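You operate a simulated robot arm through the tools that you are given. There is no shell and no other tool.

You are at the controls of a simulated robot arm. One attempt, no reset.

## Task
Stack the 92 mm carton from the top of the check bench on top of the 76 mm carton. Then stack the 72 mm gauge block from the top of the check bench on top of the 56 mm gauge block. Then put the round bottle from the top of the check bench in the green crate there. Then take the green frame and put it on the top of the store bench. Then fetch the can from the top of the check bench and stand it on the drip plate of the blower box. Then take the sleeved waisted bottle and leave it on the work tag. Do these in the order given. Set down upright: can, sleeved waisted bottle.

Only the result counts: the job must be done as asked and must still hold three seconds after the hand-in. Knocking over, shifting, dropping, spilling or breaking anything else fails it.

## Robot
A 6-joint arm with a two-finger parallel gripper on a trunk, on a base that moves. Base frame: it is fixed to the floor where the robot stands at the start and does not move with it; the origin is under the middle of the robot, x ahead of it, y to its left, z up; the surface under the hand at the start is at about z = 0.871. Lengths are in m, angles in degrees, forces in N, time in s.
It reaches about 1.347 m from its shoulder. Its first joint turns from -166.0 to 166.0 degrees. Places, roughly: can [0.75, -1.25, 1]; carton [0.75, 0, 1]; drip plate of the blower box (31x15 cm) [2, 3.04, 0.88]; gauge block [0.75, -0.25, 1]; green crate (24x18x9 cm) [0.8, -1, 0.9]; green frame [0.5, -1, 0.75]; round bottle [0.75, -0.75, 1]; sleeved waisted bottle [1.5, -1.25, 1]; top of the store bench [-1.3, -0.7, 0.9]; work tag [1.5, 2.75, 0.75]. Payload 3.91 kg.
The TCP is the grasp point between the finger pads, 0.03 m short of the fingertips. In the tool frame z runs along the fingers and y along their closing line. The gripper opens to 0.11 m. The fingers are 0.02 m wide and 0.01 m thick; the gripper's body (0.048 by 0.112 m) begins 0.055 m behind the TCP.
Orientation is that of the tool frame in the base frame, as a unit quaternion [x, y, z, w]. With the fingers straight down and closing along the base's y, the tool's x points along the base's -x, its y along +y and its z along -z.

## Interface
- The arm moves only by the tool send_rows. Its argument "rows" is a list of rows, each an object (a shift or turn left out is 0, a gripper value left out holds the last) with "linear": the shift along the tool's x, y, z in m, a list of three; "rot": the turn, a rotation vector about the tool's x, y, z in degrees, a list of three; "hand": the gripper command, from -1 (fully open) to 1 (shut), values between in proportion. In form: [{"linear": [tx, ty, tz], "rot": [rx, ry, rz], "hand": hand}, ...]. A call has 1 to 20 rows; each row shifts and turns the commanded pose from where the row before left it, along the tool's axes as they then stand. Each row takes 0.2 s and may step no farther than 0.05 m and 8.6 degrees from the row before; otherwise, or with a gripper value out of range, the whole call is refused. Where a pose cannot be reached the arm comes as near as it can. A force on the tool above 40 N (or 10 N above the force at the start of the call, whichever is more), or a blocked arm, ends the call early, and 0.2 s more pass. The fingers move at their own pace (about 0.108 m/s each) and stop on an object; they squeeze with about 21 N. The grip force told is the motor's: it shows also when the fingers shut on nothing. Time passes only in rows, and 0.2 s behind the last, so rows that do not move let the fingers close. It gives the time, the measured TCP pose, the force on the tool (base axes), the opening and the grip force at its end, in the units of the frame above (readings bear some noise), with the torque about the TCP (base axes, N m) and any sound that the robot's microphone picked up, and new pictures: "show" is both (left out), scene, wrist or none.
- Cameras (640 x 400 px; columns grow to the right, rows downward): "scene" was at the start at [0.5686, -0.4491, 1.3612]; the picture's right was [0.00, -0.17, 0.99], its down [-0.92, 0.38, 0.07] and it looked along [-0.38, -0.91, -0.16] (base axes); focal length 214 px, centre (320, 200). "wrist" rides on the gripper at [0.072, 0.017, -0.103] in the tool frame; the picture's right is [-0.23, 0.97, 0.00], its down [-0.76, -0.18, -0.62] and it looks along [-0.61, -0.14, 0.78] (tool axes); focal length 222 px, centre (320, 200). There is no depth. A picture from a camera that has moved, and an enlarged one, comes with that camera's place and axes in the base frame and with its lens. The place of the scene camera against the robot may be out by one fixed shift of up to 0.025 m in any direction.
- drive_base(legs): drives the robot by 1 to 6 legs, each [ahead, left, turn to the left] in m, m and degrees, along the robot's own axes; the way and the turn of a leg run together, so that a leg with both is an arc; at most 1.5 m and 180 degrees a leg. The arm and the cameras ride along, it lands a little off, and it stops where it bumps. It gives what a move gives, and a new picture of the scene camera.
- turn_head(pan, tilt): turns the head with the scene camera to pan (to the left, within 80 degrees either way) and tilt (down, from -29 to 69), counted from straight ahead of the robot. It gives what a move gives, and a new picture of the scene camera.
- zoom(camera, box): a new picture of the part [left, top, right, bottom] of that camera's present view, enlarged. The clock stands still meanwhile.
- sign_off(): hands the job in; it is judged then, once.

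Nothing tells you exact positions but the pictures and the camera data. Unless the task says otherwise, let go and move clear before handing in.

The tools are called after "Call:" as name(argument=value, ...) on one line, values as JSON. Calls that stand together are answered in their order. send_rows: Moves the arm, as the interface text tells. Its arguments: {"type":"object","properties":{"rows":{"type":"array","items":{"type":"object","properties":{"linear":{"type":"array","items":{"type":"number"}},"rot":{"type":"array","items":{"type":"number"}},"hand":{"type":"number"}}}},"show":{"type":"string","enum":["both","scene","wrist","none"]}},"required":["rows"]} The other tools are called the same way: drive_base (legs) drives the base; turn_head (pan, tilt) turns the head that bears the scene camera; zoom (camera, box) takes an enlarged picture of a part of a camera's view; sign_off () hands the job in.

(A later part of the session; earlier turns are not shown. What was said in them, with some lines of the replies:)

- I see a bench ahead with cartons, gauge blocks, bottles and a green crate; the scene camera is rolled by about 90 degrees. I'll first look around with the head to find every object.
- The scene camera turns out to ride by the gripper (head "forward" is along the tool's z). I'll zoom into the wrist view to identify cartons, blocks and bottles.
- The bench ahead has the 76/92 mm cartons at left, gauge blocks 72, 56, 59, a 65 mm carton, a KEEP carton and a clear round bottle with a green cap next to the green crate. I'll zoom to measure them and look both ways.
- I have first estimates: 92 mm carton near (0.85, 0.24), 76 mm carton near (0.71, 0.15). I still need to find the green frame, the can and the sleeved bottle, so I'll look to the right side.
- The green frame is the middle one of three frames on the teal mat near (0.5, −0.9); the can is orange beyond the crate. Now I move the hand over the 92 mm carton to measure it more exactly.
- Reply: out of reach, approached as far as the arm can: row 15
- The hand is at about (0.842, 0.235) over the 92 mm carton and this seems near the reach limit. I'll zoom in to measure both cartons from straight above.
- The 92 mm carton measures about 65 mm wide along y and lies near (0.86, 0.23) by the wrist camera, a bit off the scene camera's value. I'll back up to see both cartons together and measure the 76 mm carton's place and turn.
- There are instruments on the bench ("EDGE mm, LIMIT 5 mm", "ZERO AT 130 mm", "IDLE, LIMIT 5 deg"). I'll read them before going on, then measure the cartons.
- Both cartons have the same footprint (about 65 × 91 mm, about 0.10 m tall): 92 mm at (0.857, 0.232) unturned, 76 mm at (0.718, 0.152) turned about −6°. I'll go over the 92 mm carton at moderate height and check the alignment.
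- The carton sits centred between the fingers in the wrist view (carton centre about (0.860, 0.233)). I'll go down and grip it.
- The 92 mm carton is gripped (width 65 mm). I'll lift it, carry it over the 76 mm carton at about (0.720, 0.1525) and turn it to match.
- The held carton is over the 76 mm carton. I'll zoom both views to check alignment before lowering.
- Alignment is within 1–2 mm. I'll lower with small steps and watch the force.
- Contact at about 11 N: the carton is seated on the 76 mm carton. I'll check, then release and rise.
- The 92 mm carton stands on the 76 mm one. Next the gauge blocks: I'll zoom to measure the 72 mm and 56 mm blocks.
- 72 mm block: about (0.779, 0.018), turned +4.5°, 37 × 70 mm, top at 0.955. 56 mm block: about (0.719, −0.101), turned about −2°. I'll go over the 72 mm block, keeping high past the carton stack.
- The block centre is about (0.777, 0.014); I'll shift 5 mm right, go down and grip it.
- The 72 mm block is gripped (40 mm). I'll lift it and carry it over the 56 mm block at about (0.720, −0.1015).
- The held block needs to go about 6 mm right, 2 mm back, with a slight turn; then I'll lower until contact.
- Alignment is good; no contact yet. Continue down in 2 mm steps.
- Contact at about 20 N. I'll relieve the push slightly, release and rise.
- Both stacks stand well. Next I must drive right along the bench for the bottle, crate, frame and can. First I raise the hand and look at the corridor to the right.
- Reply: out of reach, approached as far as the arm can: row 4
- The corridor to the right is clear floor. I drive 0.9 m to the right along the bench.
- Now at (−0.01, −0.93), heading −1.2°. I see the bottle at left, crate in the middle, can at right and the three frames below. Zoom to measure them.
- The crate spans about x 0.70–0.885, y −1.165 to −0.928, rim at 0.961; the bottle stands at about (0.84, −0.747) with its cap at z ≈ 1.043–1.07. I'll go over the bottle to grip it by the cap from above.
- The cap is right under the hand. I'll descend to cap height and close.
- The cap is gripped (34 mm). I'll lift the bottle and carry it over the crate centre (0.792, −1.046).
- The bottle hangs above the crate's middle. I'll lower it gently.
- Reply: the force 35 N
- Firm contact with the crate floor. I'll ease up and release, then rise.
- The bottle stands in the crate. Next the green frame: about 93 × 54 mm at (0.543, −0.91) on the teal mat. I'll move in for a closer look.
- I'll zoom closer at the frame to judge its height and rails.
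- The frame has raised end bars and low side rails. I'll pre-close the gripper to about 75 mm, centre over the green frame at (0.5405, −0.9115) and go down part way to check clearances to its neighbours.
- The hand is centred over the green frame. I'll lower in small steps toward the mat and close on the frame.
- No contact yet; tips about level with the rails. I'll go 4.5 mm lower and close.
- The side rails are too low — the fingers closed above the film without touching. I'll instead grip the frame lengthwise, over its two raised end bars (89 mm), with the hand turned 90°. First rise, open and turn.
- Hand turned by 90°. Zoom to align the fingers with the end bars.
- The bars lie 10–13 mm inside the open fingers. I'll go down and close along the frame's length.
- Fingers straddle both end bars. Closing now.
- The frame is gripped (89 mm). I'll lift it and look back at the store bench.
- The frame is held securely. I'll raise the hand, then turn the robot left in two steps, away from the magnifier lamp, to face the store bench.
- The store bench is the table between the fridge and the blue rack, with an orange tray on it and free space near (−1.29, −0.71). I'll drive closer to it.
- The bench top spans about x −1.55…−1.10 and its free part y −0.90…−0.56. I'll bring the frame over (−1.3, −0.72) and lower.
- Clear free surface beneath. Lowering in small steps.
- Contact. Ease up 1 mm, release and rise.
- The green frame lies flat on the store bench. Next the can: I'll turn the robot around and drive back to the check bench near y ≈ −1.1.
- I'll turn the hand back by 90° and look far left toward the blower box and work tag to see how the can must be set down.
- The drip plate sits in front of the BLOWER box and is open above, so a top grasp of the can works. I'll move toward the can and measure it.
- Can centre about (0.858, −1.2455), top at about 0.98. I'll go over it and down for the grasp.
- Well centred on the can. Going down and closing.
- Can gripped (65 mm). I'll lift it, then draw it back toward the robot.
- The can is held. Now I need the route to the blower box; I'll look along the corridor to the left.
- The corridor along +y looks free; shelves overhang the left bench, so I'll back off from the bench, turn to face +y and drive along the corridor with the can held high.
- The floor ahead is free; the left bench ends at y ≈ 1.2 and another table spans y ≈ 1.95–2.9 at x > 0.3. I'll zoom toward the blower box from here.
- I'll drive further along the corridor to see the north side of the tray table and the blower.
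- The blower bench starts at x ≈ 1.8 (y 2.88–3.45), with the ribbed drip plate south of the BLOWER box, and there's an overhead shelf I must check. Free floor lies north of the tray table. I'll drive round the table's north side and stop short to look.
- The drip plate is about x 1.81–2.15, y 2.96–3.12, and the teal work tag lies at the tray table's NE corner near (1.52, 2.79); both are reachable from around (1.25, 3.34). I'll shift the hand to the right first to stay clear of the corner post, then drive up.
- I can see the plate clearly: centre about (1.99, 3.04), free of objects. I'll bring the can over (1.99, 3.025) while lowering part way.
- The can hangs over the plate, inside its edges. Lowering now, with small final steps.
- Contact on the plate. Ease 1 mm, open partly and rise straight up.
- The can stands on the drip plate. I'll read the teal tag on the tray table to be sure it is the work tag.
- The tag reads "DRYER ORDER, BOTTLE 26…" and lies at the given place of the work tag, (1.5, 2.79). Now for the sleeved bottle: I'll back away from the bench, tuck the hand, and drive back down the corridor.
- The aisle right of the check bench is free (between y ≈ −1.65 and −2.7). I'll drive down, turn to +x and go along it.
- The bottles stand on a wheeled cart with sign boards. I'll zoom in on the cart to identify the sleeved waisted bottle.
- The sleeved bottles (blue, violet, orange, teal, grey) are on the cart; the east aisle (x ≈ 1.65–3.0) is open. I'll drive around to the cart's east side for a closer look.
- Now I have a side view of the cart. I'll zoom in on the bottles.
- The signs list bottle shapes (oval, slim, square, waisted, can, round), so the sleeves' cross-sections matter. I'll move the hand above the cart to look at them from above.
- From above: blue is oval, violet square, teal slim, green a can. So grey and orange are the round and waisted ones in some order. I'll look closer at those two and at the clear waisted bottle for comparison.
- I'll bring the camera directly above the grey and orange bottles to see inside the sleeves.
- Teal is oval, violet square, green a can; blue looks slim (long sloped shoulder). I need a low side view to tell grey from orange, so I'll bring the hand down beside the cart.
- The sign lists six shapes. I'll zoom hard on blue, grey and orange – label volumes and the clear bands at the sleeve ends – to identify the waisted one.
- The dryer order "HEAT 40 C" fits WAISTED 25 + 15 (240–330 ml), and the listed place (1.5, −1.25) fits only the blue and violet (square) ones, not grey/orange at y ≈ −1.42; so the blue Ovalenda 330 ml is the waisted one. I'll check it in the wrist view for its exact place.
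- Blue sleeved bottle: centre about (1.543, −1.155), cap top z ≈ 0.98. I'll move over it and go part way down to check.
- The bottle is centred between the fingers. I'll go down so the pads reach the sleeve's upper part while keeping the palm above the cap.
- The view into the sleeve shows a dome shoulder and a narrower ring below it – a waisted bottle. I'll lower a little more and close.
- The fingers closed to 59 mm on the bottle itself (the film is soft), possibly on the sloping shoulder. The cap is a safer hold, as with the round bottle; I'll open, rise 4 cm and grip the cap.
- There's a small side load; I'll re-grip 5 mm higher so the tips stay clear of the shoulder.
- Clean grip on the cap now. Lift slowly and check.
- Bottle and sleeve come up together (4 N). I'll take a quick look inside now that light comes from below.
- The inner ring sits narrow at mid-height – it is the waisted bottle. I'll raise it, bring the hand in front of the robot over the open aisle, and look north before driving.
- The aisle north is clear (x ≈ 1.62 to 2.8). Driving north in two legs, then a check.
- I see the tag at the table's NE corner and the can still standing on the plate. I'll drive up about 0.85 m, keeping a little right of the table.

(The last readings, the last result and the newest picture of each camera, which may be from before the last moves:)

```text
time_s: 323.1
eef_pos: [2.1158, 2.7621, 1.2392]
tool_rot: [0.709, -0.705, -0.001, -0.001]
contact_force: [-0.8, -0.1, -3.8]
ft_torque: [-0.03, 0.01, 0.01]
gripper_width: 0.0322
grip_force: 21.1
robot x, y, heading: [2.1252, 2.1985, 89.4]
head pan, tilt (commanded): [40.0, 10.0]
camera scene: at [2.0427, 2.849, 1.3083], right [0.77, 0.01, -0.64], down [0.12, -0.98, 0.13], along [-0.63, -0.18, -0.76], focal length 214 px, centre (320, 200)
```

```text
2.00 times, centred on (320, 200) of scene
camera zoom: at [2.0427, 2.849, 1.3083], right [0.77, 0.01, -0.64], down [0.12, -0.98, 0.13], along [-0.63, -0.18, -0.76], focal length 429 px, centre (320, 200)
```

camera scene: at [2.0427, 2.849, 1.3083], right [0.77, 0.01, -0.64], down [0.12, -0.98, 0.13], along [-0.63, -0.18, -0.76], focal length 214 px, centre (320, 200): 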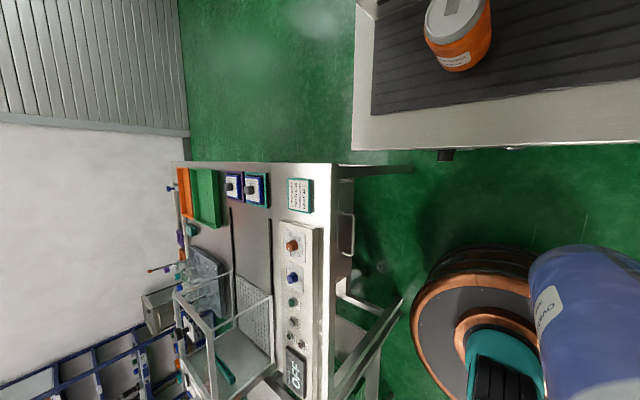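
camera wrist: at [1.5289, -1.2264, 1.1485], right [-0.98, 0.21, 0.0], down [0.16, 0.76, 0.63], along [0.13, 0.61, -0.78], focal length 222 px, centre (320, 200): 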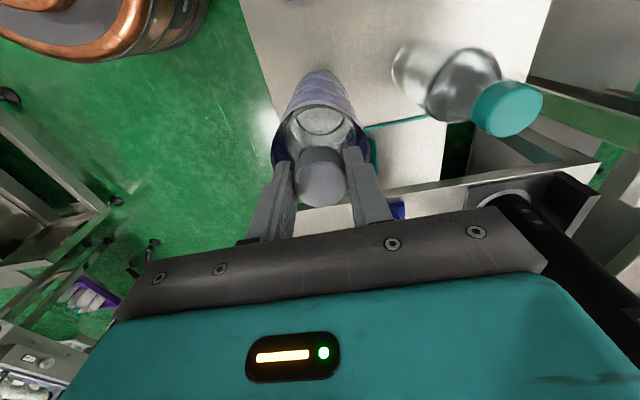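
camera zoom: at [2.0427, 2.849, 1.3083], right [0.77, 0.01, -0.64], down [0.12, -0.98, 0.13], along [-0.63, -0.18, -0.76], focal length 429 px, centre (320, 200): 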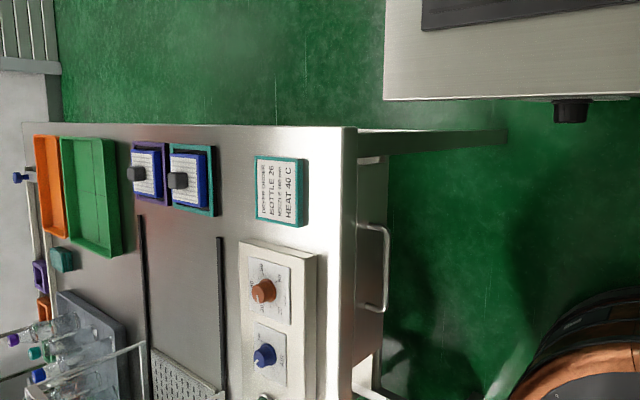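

The tag lies at about (1.54, 2.755) on the table at z ≈ 0.80, roughly 0.11 m square. I'll carry the bottle over it at moderate height.

Call:
send_rows(rows=[{"linear": [0.0003, 0.03, 0.0057], "hand": 1}, {"linear": [0.0003, 0.0411, 0.0057]}, {"linear": [0.0003, 0.0411, 0.0057]}, {"linear": [0.0003, 0.0411, 0.0057]}, {"linear": [0.0003, 0.0411, 0.0057]}, {"linear": [0.0003, 0.0411, 0.0057]}, {"linear": [0.0003, 0.0411, 0.0057]}, {"linear": [0.0003, 0.0411, 0.0057]}, {"linear": [0.0003, 0.0411, 0.0057]}, {"linear": [0.0003, 0.0411, 0.0057]}, {"linear": [0.0003, 0.0411, 0.0057]}, {"linear": [0.0003, 0.0411, 0.0057]}, {"linear": [0.0003, 0.0411, 0.0057]}, {"linear": [0.0003, 0.0411, 0.0057]}, {"linear": [0, 0.011, 0]}, {"linear": [0, 0, 0]}], show="wrist")

Call:
turn_head(pan=0, tilt=10)

Call:
zoom(camera="wrist", box=[200, 0, 440, 180])

```text
time_s: 326.5
eef_pos: [1.5398, 2.7544, 1.1556]
tool_rot: [0.709, -0.705, 0.001, -0.001]
contact_force: [0.5, -1.1, -3.4]
ft_torque: [0.01, 0.03, -0.02]
gripper_width: 0.0322
grip_force: 21.1
robot x, y, heading: [2.1249, 2.2011, 89.2]
head pan, tilt (commanded): [40.0, 10.0]
camera wrist: at [1.5239, 2.6818, 1.2598], right [-0.98, 0.22, 0.0], down [0.17, 0.76, 0.63], along [0.14, 0.61, -0.78], focal length 222 px, centre (320, 200)
```

wrist: 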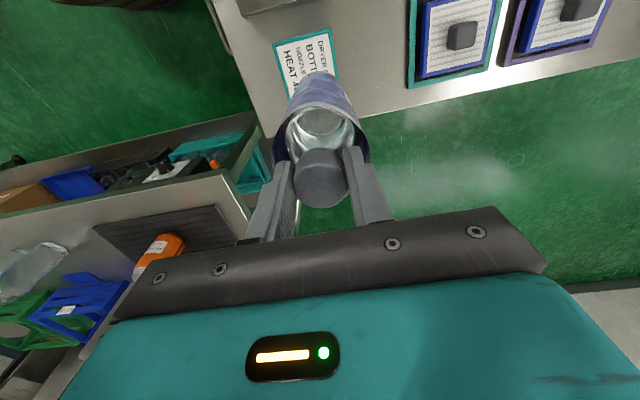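

```text
time_s: 327.6
eef_pos: [1.5399, 2.7531, 1.1572]
tool_rot: [0.71, -0.704, 0.0, -0.001]
contact_force: [0.3, 0.1, -3.3]
ft_torque: [-0.01, 0.01, -0.01]
gripper_width: 0.0321
grip_force: 20.9
robot x, y, heading: [2.1259, 2.2008, 89.4]
head pan, tilt (commanded): [0.0, 10.0]
camera scene: at [1.5258, 2.8421, 1.2042], right [1.0, 0.01, 0.0], down [0.01, -0.99, 0.17], along [0.0, -0.17, -0.99], focal length 214 px, centre (320, 200)
```

scene: 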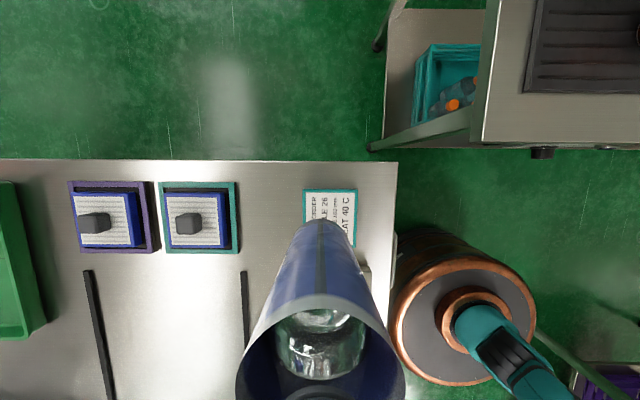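

```text
2.22 times, centred on (320, 90) of wrist
camera zoom: at [1.5241, 2.682, 1.2598], right [-0.98, 0.22, 0.0], down [0.17, 0.76, 0.63], along [0.14, 0.61, -0.78], focal length 494 px, centre (320, 444)
```

zoom: 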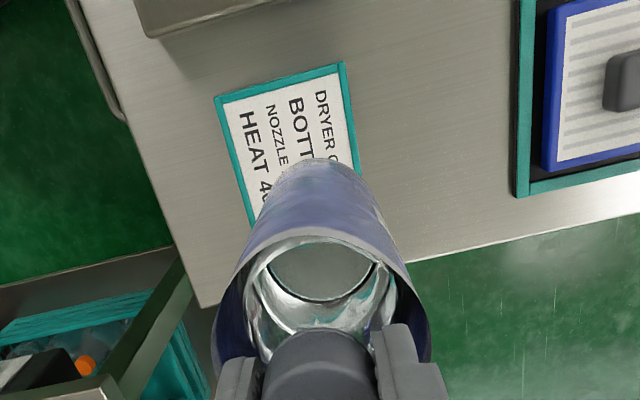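

By the wrist view the tag spans x 1.51–1.607, y 2.693–2.80, so its centre is about (1.558, 2.746). I'll shift there and lower most of the way, then check.

Call:
send_rows(rows=[{"linear": [0.0075, -0.018, 0], "hand": 1}, {"linear": [0, 0, 0.03]}, {"linear": [0, 0, 0.035]}, {"linear": [0, 0, 0.03]}, {"linear": [0, 0, 0.02]}, {"linear": [0, 0, 0]}], show="both")

Call:
zoom(camera="wrist", box=[200, 0, 440, 180])

Call:
zoom(camera="scene", box=[220, 180, 420, 400])

```text
time_s: 329.0
eef_pos: [1.5613, 2.7457, 1.0427]
tool_rot: [0.71, -0.704, -0.001, -0.001]
contact_force: [-0.5, -0.5, -3.4]
ft_torque: [-0.01, 0.01, -0.02]
gripper_width: 0.032
grip_force: 20.4
robot x, y, heading: [2.125, 2.2008, 89.4]
head pan, tilt (commanded): [0.0, 10.0]
camera scene: at [1.5471, 2.8332, 1.0921], right [1.0, 0.01, 0.0], down [0.01, -0.99, 0.17], along [0.0, -0.17, -0.99], focal length 214 px, centre (320, 200)
camera wrist: at [1.5454, 2.6731, 1.1477], right [-0.98, 0.22, 0.0], down [0.17, 0.76, 0.63], along [0.14, 0.61, -0.78], focal length 222 px, centre (320, 200)
```

scene: 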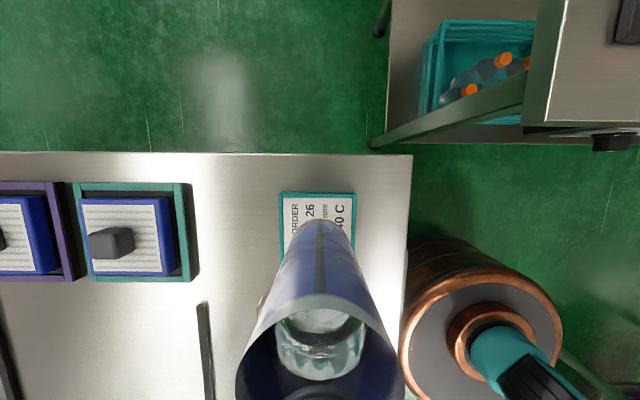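
wrist: 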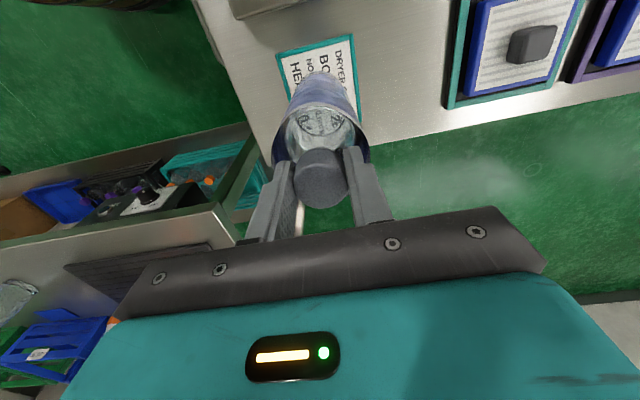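

```text
2.22 times, centred on (320, 90) of wrist
camera zoom: at [1.5454, 2.6731, 1.1477], right [-0.98, 0.22, 0.0], down [0.17, 0.76, 0.63], along [0.14, 0.61, -0.78], focal length 494 px, centre (320, 444)
```

zoom: 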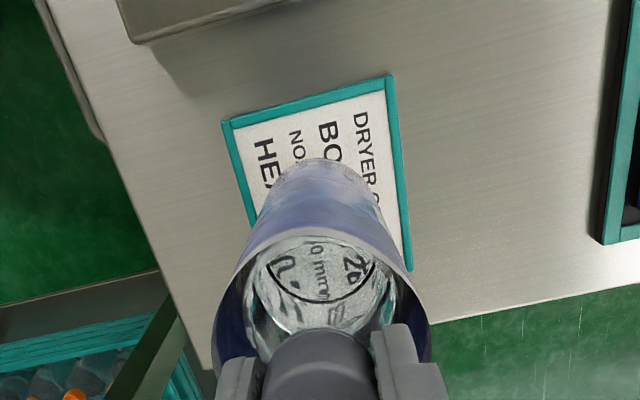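

```text
1.82 times, centred on (320, 290) of scene
camera zoom: at [1.5471, 2.8332, 1.0921], right [1.0, 0.01, 0.0], down [0.01, -0.99, 0.17], along [0.0, -0.17, -0.99], focal length 390 px, centre (320, 36)
```

zoom: 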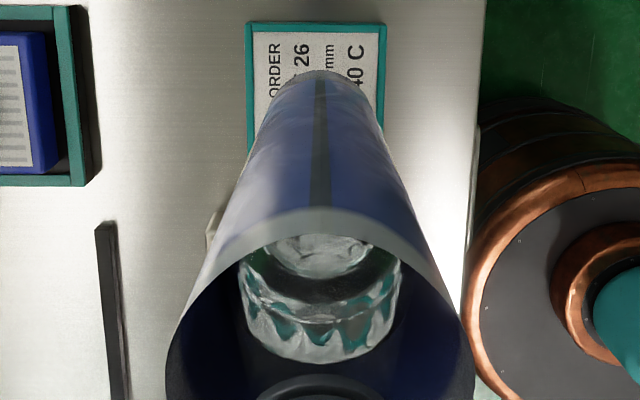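

Well centred over the tag. Lowering in small steps.

Call:
send_rows(rows=[{"linear": [-0.002, 0.002, 0.018]}, {"linear": [0, 0, 0.01]}, {"linear": [0, 0, 0.005]}, {"linear": [0, 0, 0.003]}, {"linear": [0, 0, 0]}], show="none")

Call:
zoom(camera="scene", box=[220, 180, 420, 400])

```text
time_s: 330.2
eef_pos: [1.556, 2.7488, 1.008]
tool_rot: [0.709, -0.705, 0.0, -0.001]
contact_force: [0.1, 0.8, -3.7]
ft_torque: [0.01, -0.02, -0.01]
gripper_width: 0.0323
grip_force: 20.5
robot x, y, heading: [2.1237, 2.201, 89.5]
head pan, tilt (commanded): [0.0, 10.0]
```

```text
1.82 times, centred on (320, 290) of scene
camera zoom: at [1.5434, 2.8365, 1.0556], right [1.0, 0.01, 0.0], down [0.01, -0.99, 0.17], along [0.0, -0.17, -0.99], focal length 390 px, centre (320, 36)
```

zoom: 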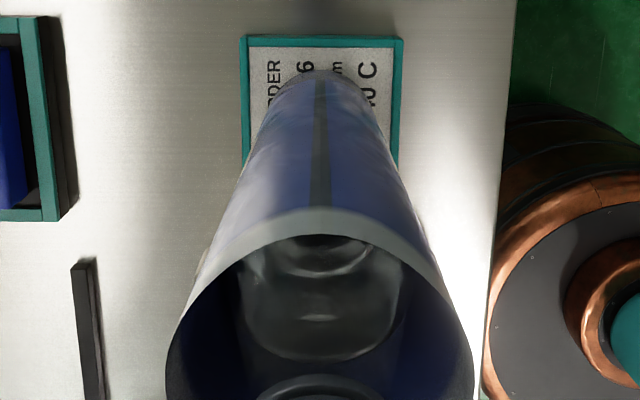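

Call:
send_rows(rows=[{"linear": [0, 0, 0.003]}, {"linear": [0, 0, 0.002]}, {"linear": [0, 0, 0.002]}, {"linear": [0, 0, 0]}], show="none")

```text
time_s: 331.2
eef_pos: [1.5587, 2.748, 1.0017]
tool_rot: [0.71, -0.705, -0.001, -0.001]
contact_force: [-2.0, 1.1, 17.6]
ft_torque: [0.04, 0.35, -0.08]
gripper_width: 0.0322
grip_force: 21.0
robot x, y, heading: [2.1286, 2.2015, 89.6]
head pan, tilt (commanded): [0.0, 10.0]
```

Contact. Ease up a little and check the bottle stands straight on the tag.

Call:
send_rows(rows=[{"linear": [0, 0, -0.0015]}, {"linear": [0, 0, 0]}], show="both")

Call:
zoom(camera="wrist", box=[200, 0, 440, 220])

```text
time_s: 331.8
eef_pos: [1.5584, 2.7485, 1.0021]
tool_rot: [0.709, -0.705, 0.001, -0.002]
contact_force: [0.2, 0.6, 1.0]
ft_torque: [0.21, -0.01, 0.02]
gripper_width: 0.0324
grip_force: 21.2
robot x, y, heading: [2.1292, 2.1999, 89.4]
head pan, tilt (commanded): [0.0, 10.0]
camera scene: at [1.5435, 2.8362, 1.0488], right [1.0, 0.01, 0.0], down [0.01, -0.99, 0.17], along [0.0, -0.17, -0.99], focal length 214 px, centre (320, 200)
camera wrist: at [1.5418, 2.6761, 1.1045], right [-0.98, 0.22, 0.0], down [0.17, 0.76, 0.62], along [0.14, 0.61, -0.78], focal length 222 px, centre (320, 200)
```

scene: 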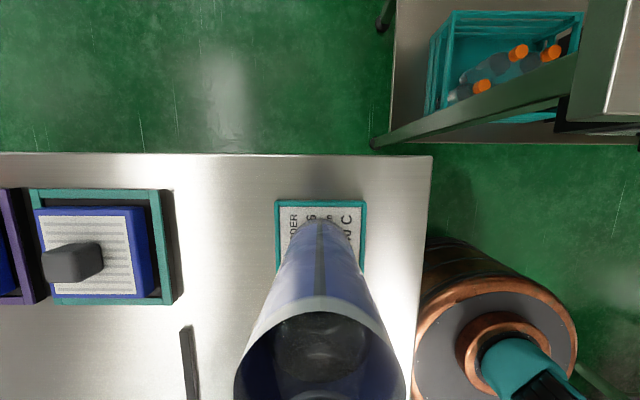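
wrist: 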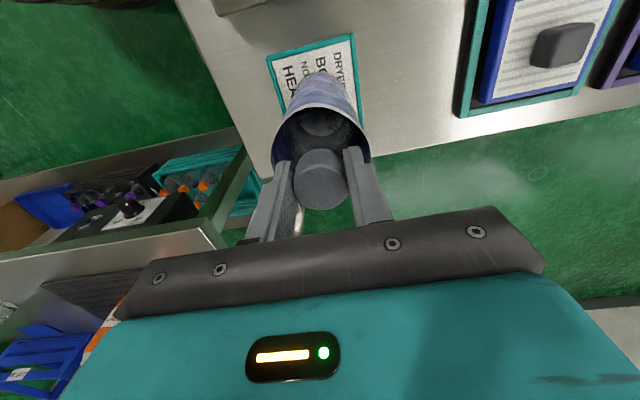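

```text
1.82 times, centred on (320, 110) of wrist
camera zoom: at [1.5418, 2.6761, 1.1045], right [-0.98, 0.22, 0.0], down [0.17, 0.76, 0.62], along [0.14, 0.61, -0.78], focal length 404 px, centre (320, 364)
```

zoom: 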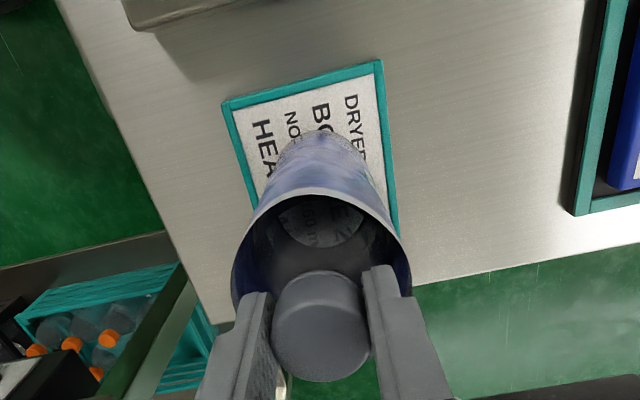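

The bottle stands centred on the tag. I'll release gently and rise straight up.

Call:
send_rows(rows=[{"linear": [0, 0, 0], "hand": 0.3}, {"linear": [0, 0, 0], "hand": 0}, {"linear": [0, 0, 0], "hand": -0.5}, {"linear": [0, 0, 0], "hand": -1}, {"linear": [0, 0, -0.015]}, {"linear": [0, 0, -0.03]}, {"linear": [0, 0, -0.04]}, {"linear": [0, 0, -0.04]}, {"linear": [0, 0, -0.04]}, {"linear": [0, 0, 0]}], show="both")

```text
time_s: 334.0
eef_pos: [1.5571, 2.7522, 1.1711]
tool_rot: [0.71, -0.704, 0.0, -0.001]
contact_force: [0.6, -0.1, -0.1]
ft_torque: [0.03, -0.03, -0.01]
gripper_width: 0.1102
grip_force: 0.0
robot x, y, heading: [2.1259, 2.1999, 89.1]
head pan, tilt (commanded): [0.0, 10.0]
camera scene: at [1.5425, 2.8394, 1.2186], right [1.0, 0.01, 0.0], down [0.01, -0.99, 0.17], along [0.0, -0.17, -0.99], focal length 214 px, centre (320, 200)
camera wrist: at [1.5408, 2.6792, 1.2742], right [-0.98, 0.22, 0.0], down [0.17, 0.76, 0.63], along [0.14, 0.61, -0.78], focal length 222 px, centre (320, 200)
```

scene: 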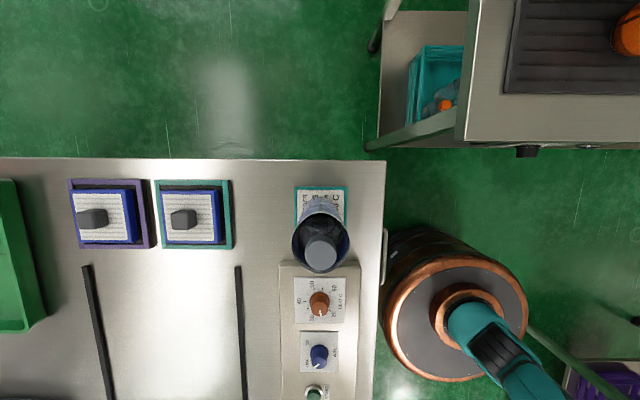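
wrist: 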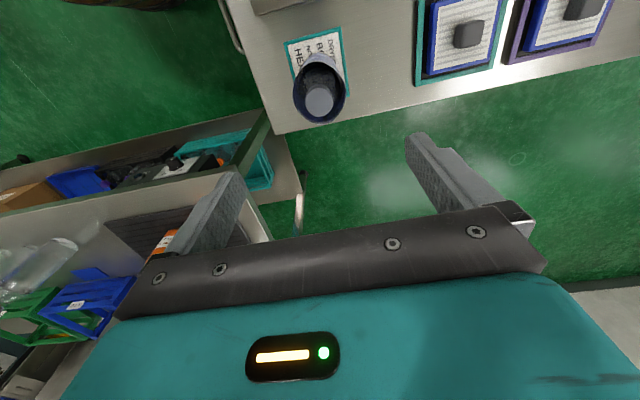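

The bottle stands upright on the tag. I'll zoom to verify, then move the hand clear.

Call:
zoom(camera="wrist", box=[250, 20, 390, 140])

Call:
zoom(camera="scene", box=[270, 170, 370, 290])

Call:
send_rows(rows=[{"linear": [0, -0.035, -0.02]}, {"linear": [0, -0.042, -0.01]}, {"linear": [0, -0.042, -0.01]}, {"linear": [0, -0.042, -0.01]}, {"linear": [0, -0.042, 0]}, {"linear": [0, -0.042, 0]}, {"linear": [0, -0.042, 0]}, {"linear": [0, -0.042, 0]}, {"linear": [0, -0.042, 0]}, {"linear": [0, 0, 0]}], show="none")

Call:
turn_head(pan=70, tilt=10)

```text
3.33 times, centred on (320, 80) of wrist
camera zoom: at [1.5408, 2.6792, 1.2742], right [-0.98, 0.22, 0.0], down [0.17, 0.76, 0.63], along [0.14, 0.61, -0.78], focal length 740 px, centre (320, 600)
```

zoom: 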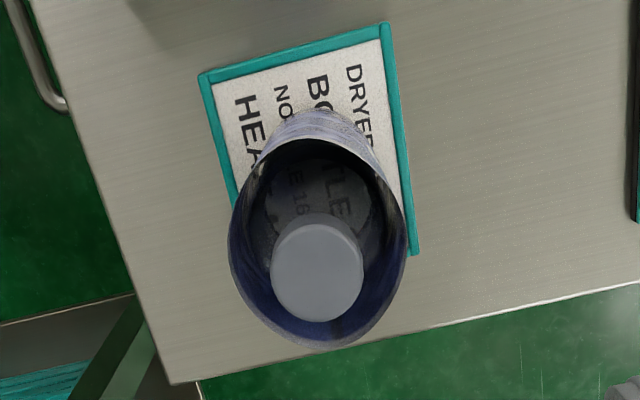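

```text
3.33 times, centred on (320, 230) of scene
camera zoom: at [1.5425, 2.8394, 1.2186], right [1.0, 0.01, 0.0], down [0.01, -0.99, 0.17], along [0.0, -0.17, -0.99], focal length 715 px, centre (320, 100)
```

zoom: 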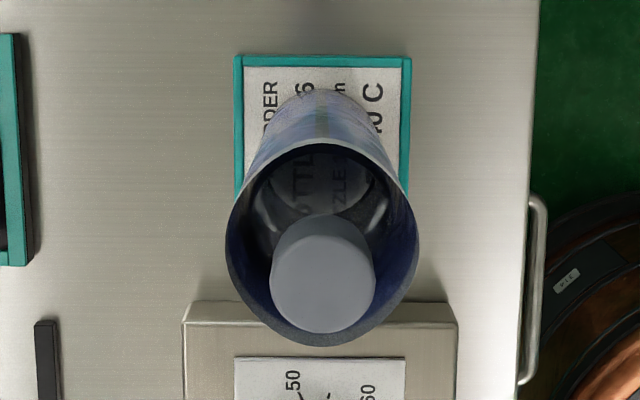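

```text
time_s: 336.2
eef_pos: [1.9286, 2.7525, 1.2195]
tool_rot: [0.709, -0.705, 0.0, -0.001]
contact_force: [0.6, -0.1, 0.3]
ft_torque: [0.0, -0.01, 0.0]
gripper_width: 0.11
grip_force: 0.0
robot x, y, heading: [2.1257, 2.2012, 89.1]
head pan, tilt (commanded): [0.0, 10.0]
```

```text
time_s: 337.6
eef_pos: [1.9276, 2.7523, 1.2197]
tool_rot: [0.709, -0.705, 0.0, -0.002]
contact_force: [0.6, 0.0, -0.5]
ft_torque: [0.02, -0.02, 0.01]
gripper_width: 0.11
grip_force: 0.1
robot x, y, heading: [2.1266, 2.1982, 89.3]
head pan, tilt (commanded): [70.0, 10.0]
camera scene: at [1.8254, 2.8397, 1.3283], right [0.34, 0.0, -0.94], down [0.17, -0.98, 0.06], along [-0.92, -0.18, -0.34], focal length 214 px, centre (320, 200)
```

scene: 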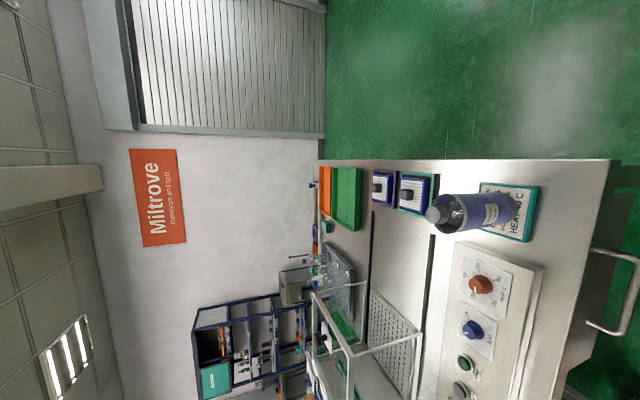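

All six jobs are done and the hand is clear: the cartons and the gauge blocks are stacked, the bottle is in the crate, the frame is on the store bench, the can stands on the drip plate, and the blue sleeved bottle stands on the work tag. One thing I judged rather than read off: no label marks the waisted bottle, so I chose the blue one from its listed place and what I could see inside its sleeve. Handing in.

Call:
sign_off()

```text
The job is handed in.
```

I've handed the job in, with all six steps done in the order given. I don't have the judge's result.

| Step | Where it ended up |
|---|---|
| 92 mm carton | On top of the 76 mm carton, a few millimetres off centre |
| 72 mm gauge block | On top of the 56 mm gauge block |
| Round bottle | Standing in the green crate |
| Green frame | Flat on the top of the store bench |
| Can | Upright on the drip plate of the blower box |
| Sleeved waisted bottle | Upright on the work tag, near its centre |

- **Which bottle:** no label marks the waisted bottle. I took the blue one (Ovalenda, 330 ml) because its position matches the place you listed. The view inside its sleeve also seemed to show a narrower ring partway down, but that evidence is weak.
- **Which tag:** nothing is labelled "work tag" either. I used the card marked "DRYER ORDER" because it lies at the place you gave.
- **Last checks:** I didn't go back for a final look at the two stacks, the crate or the store bench. I saw the can still standing shortly before setting the last bottle down.

Nothing was seen or heard to fall or shift along the way.
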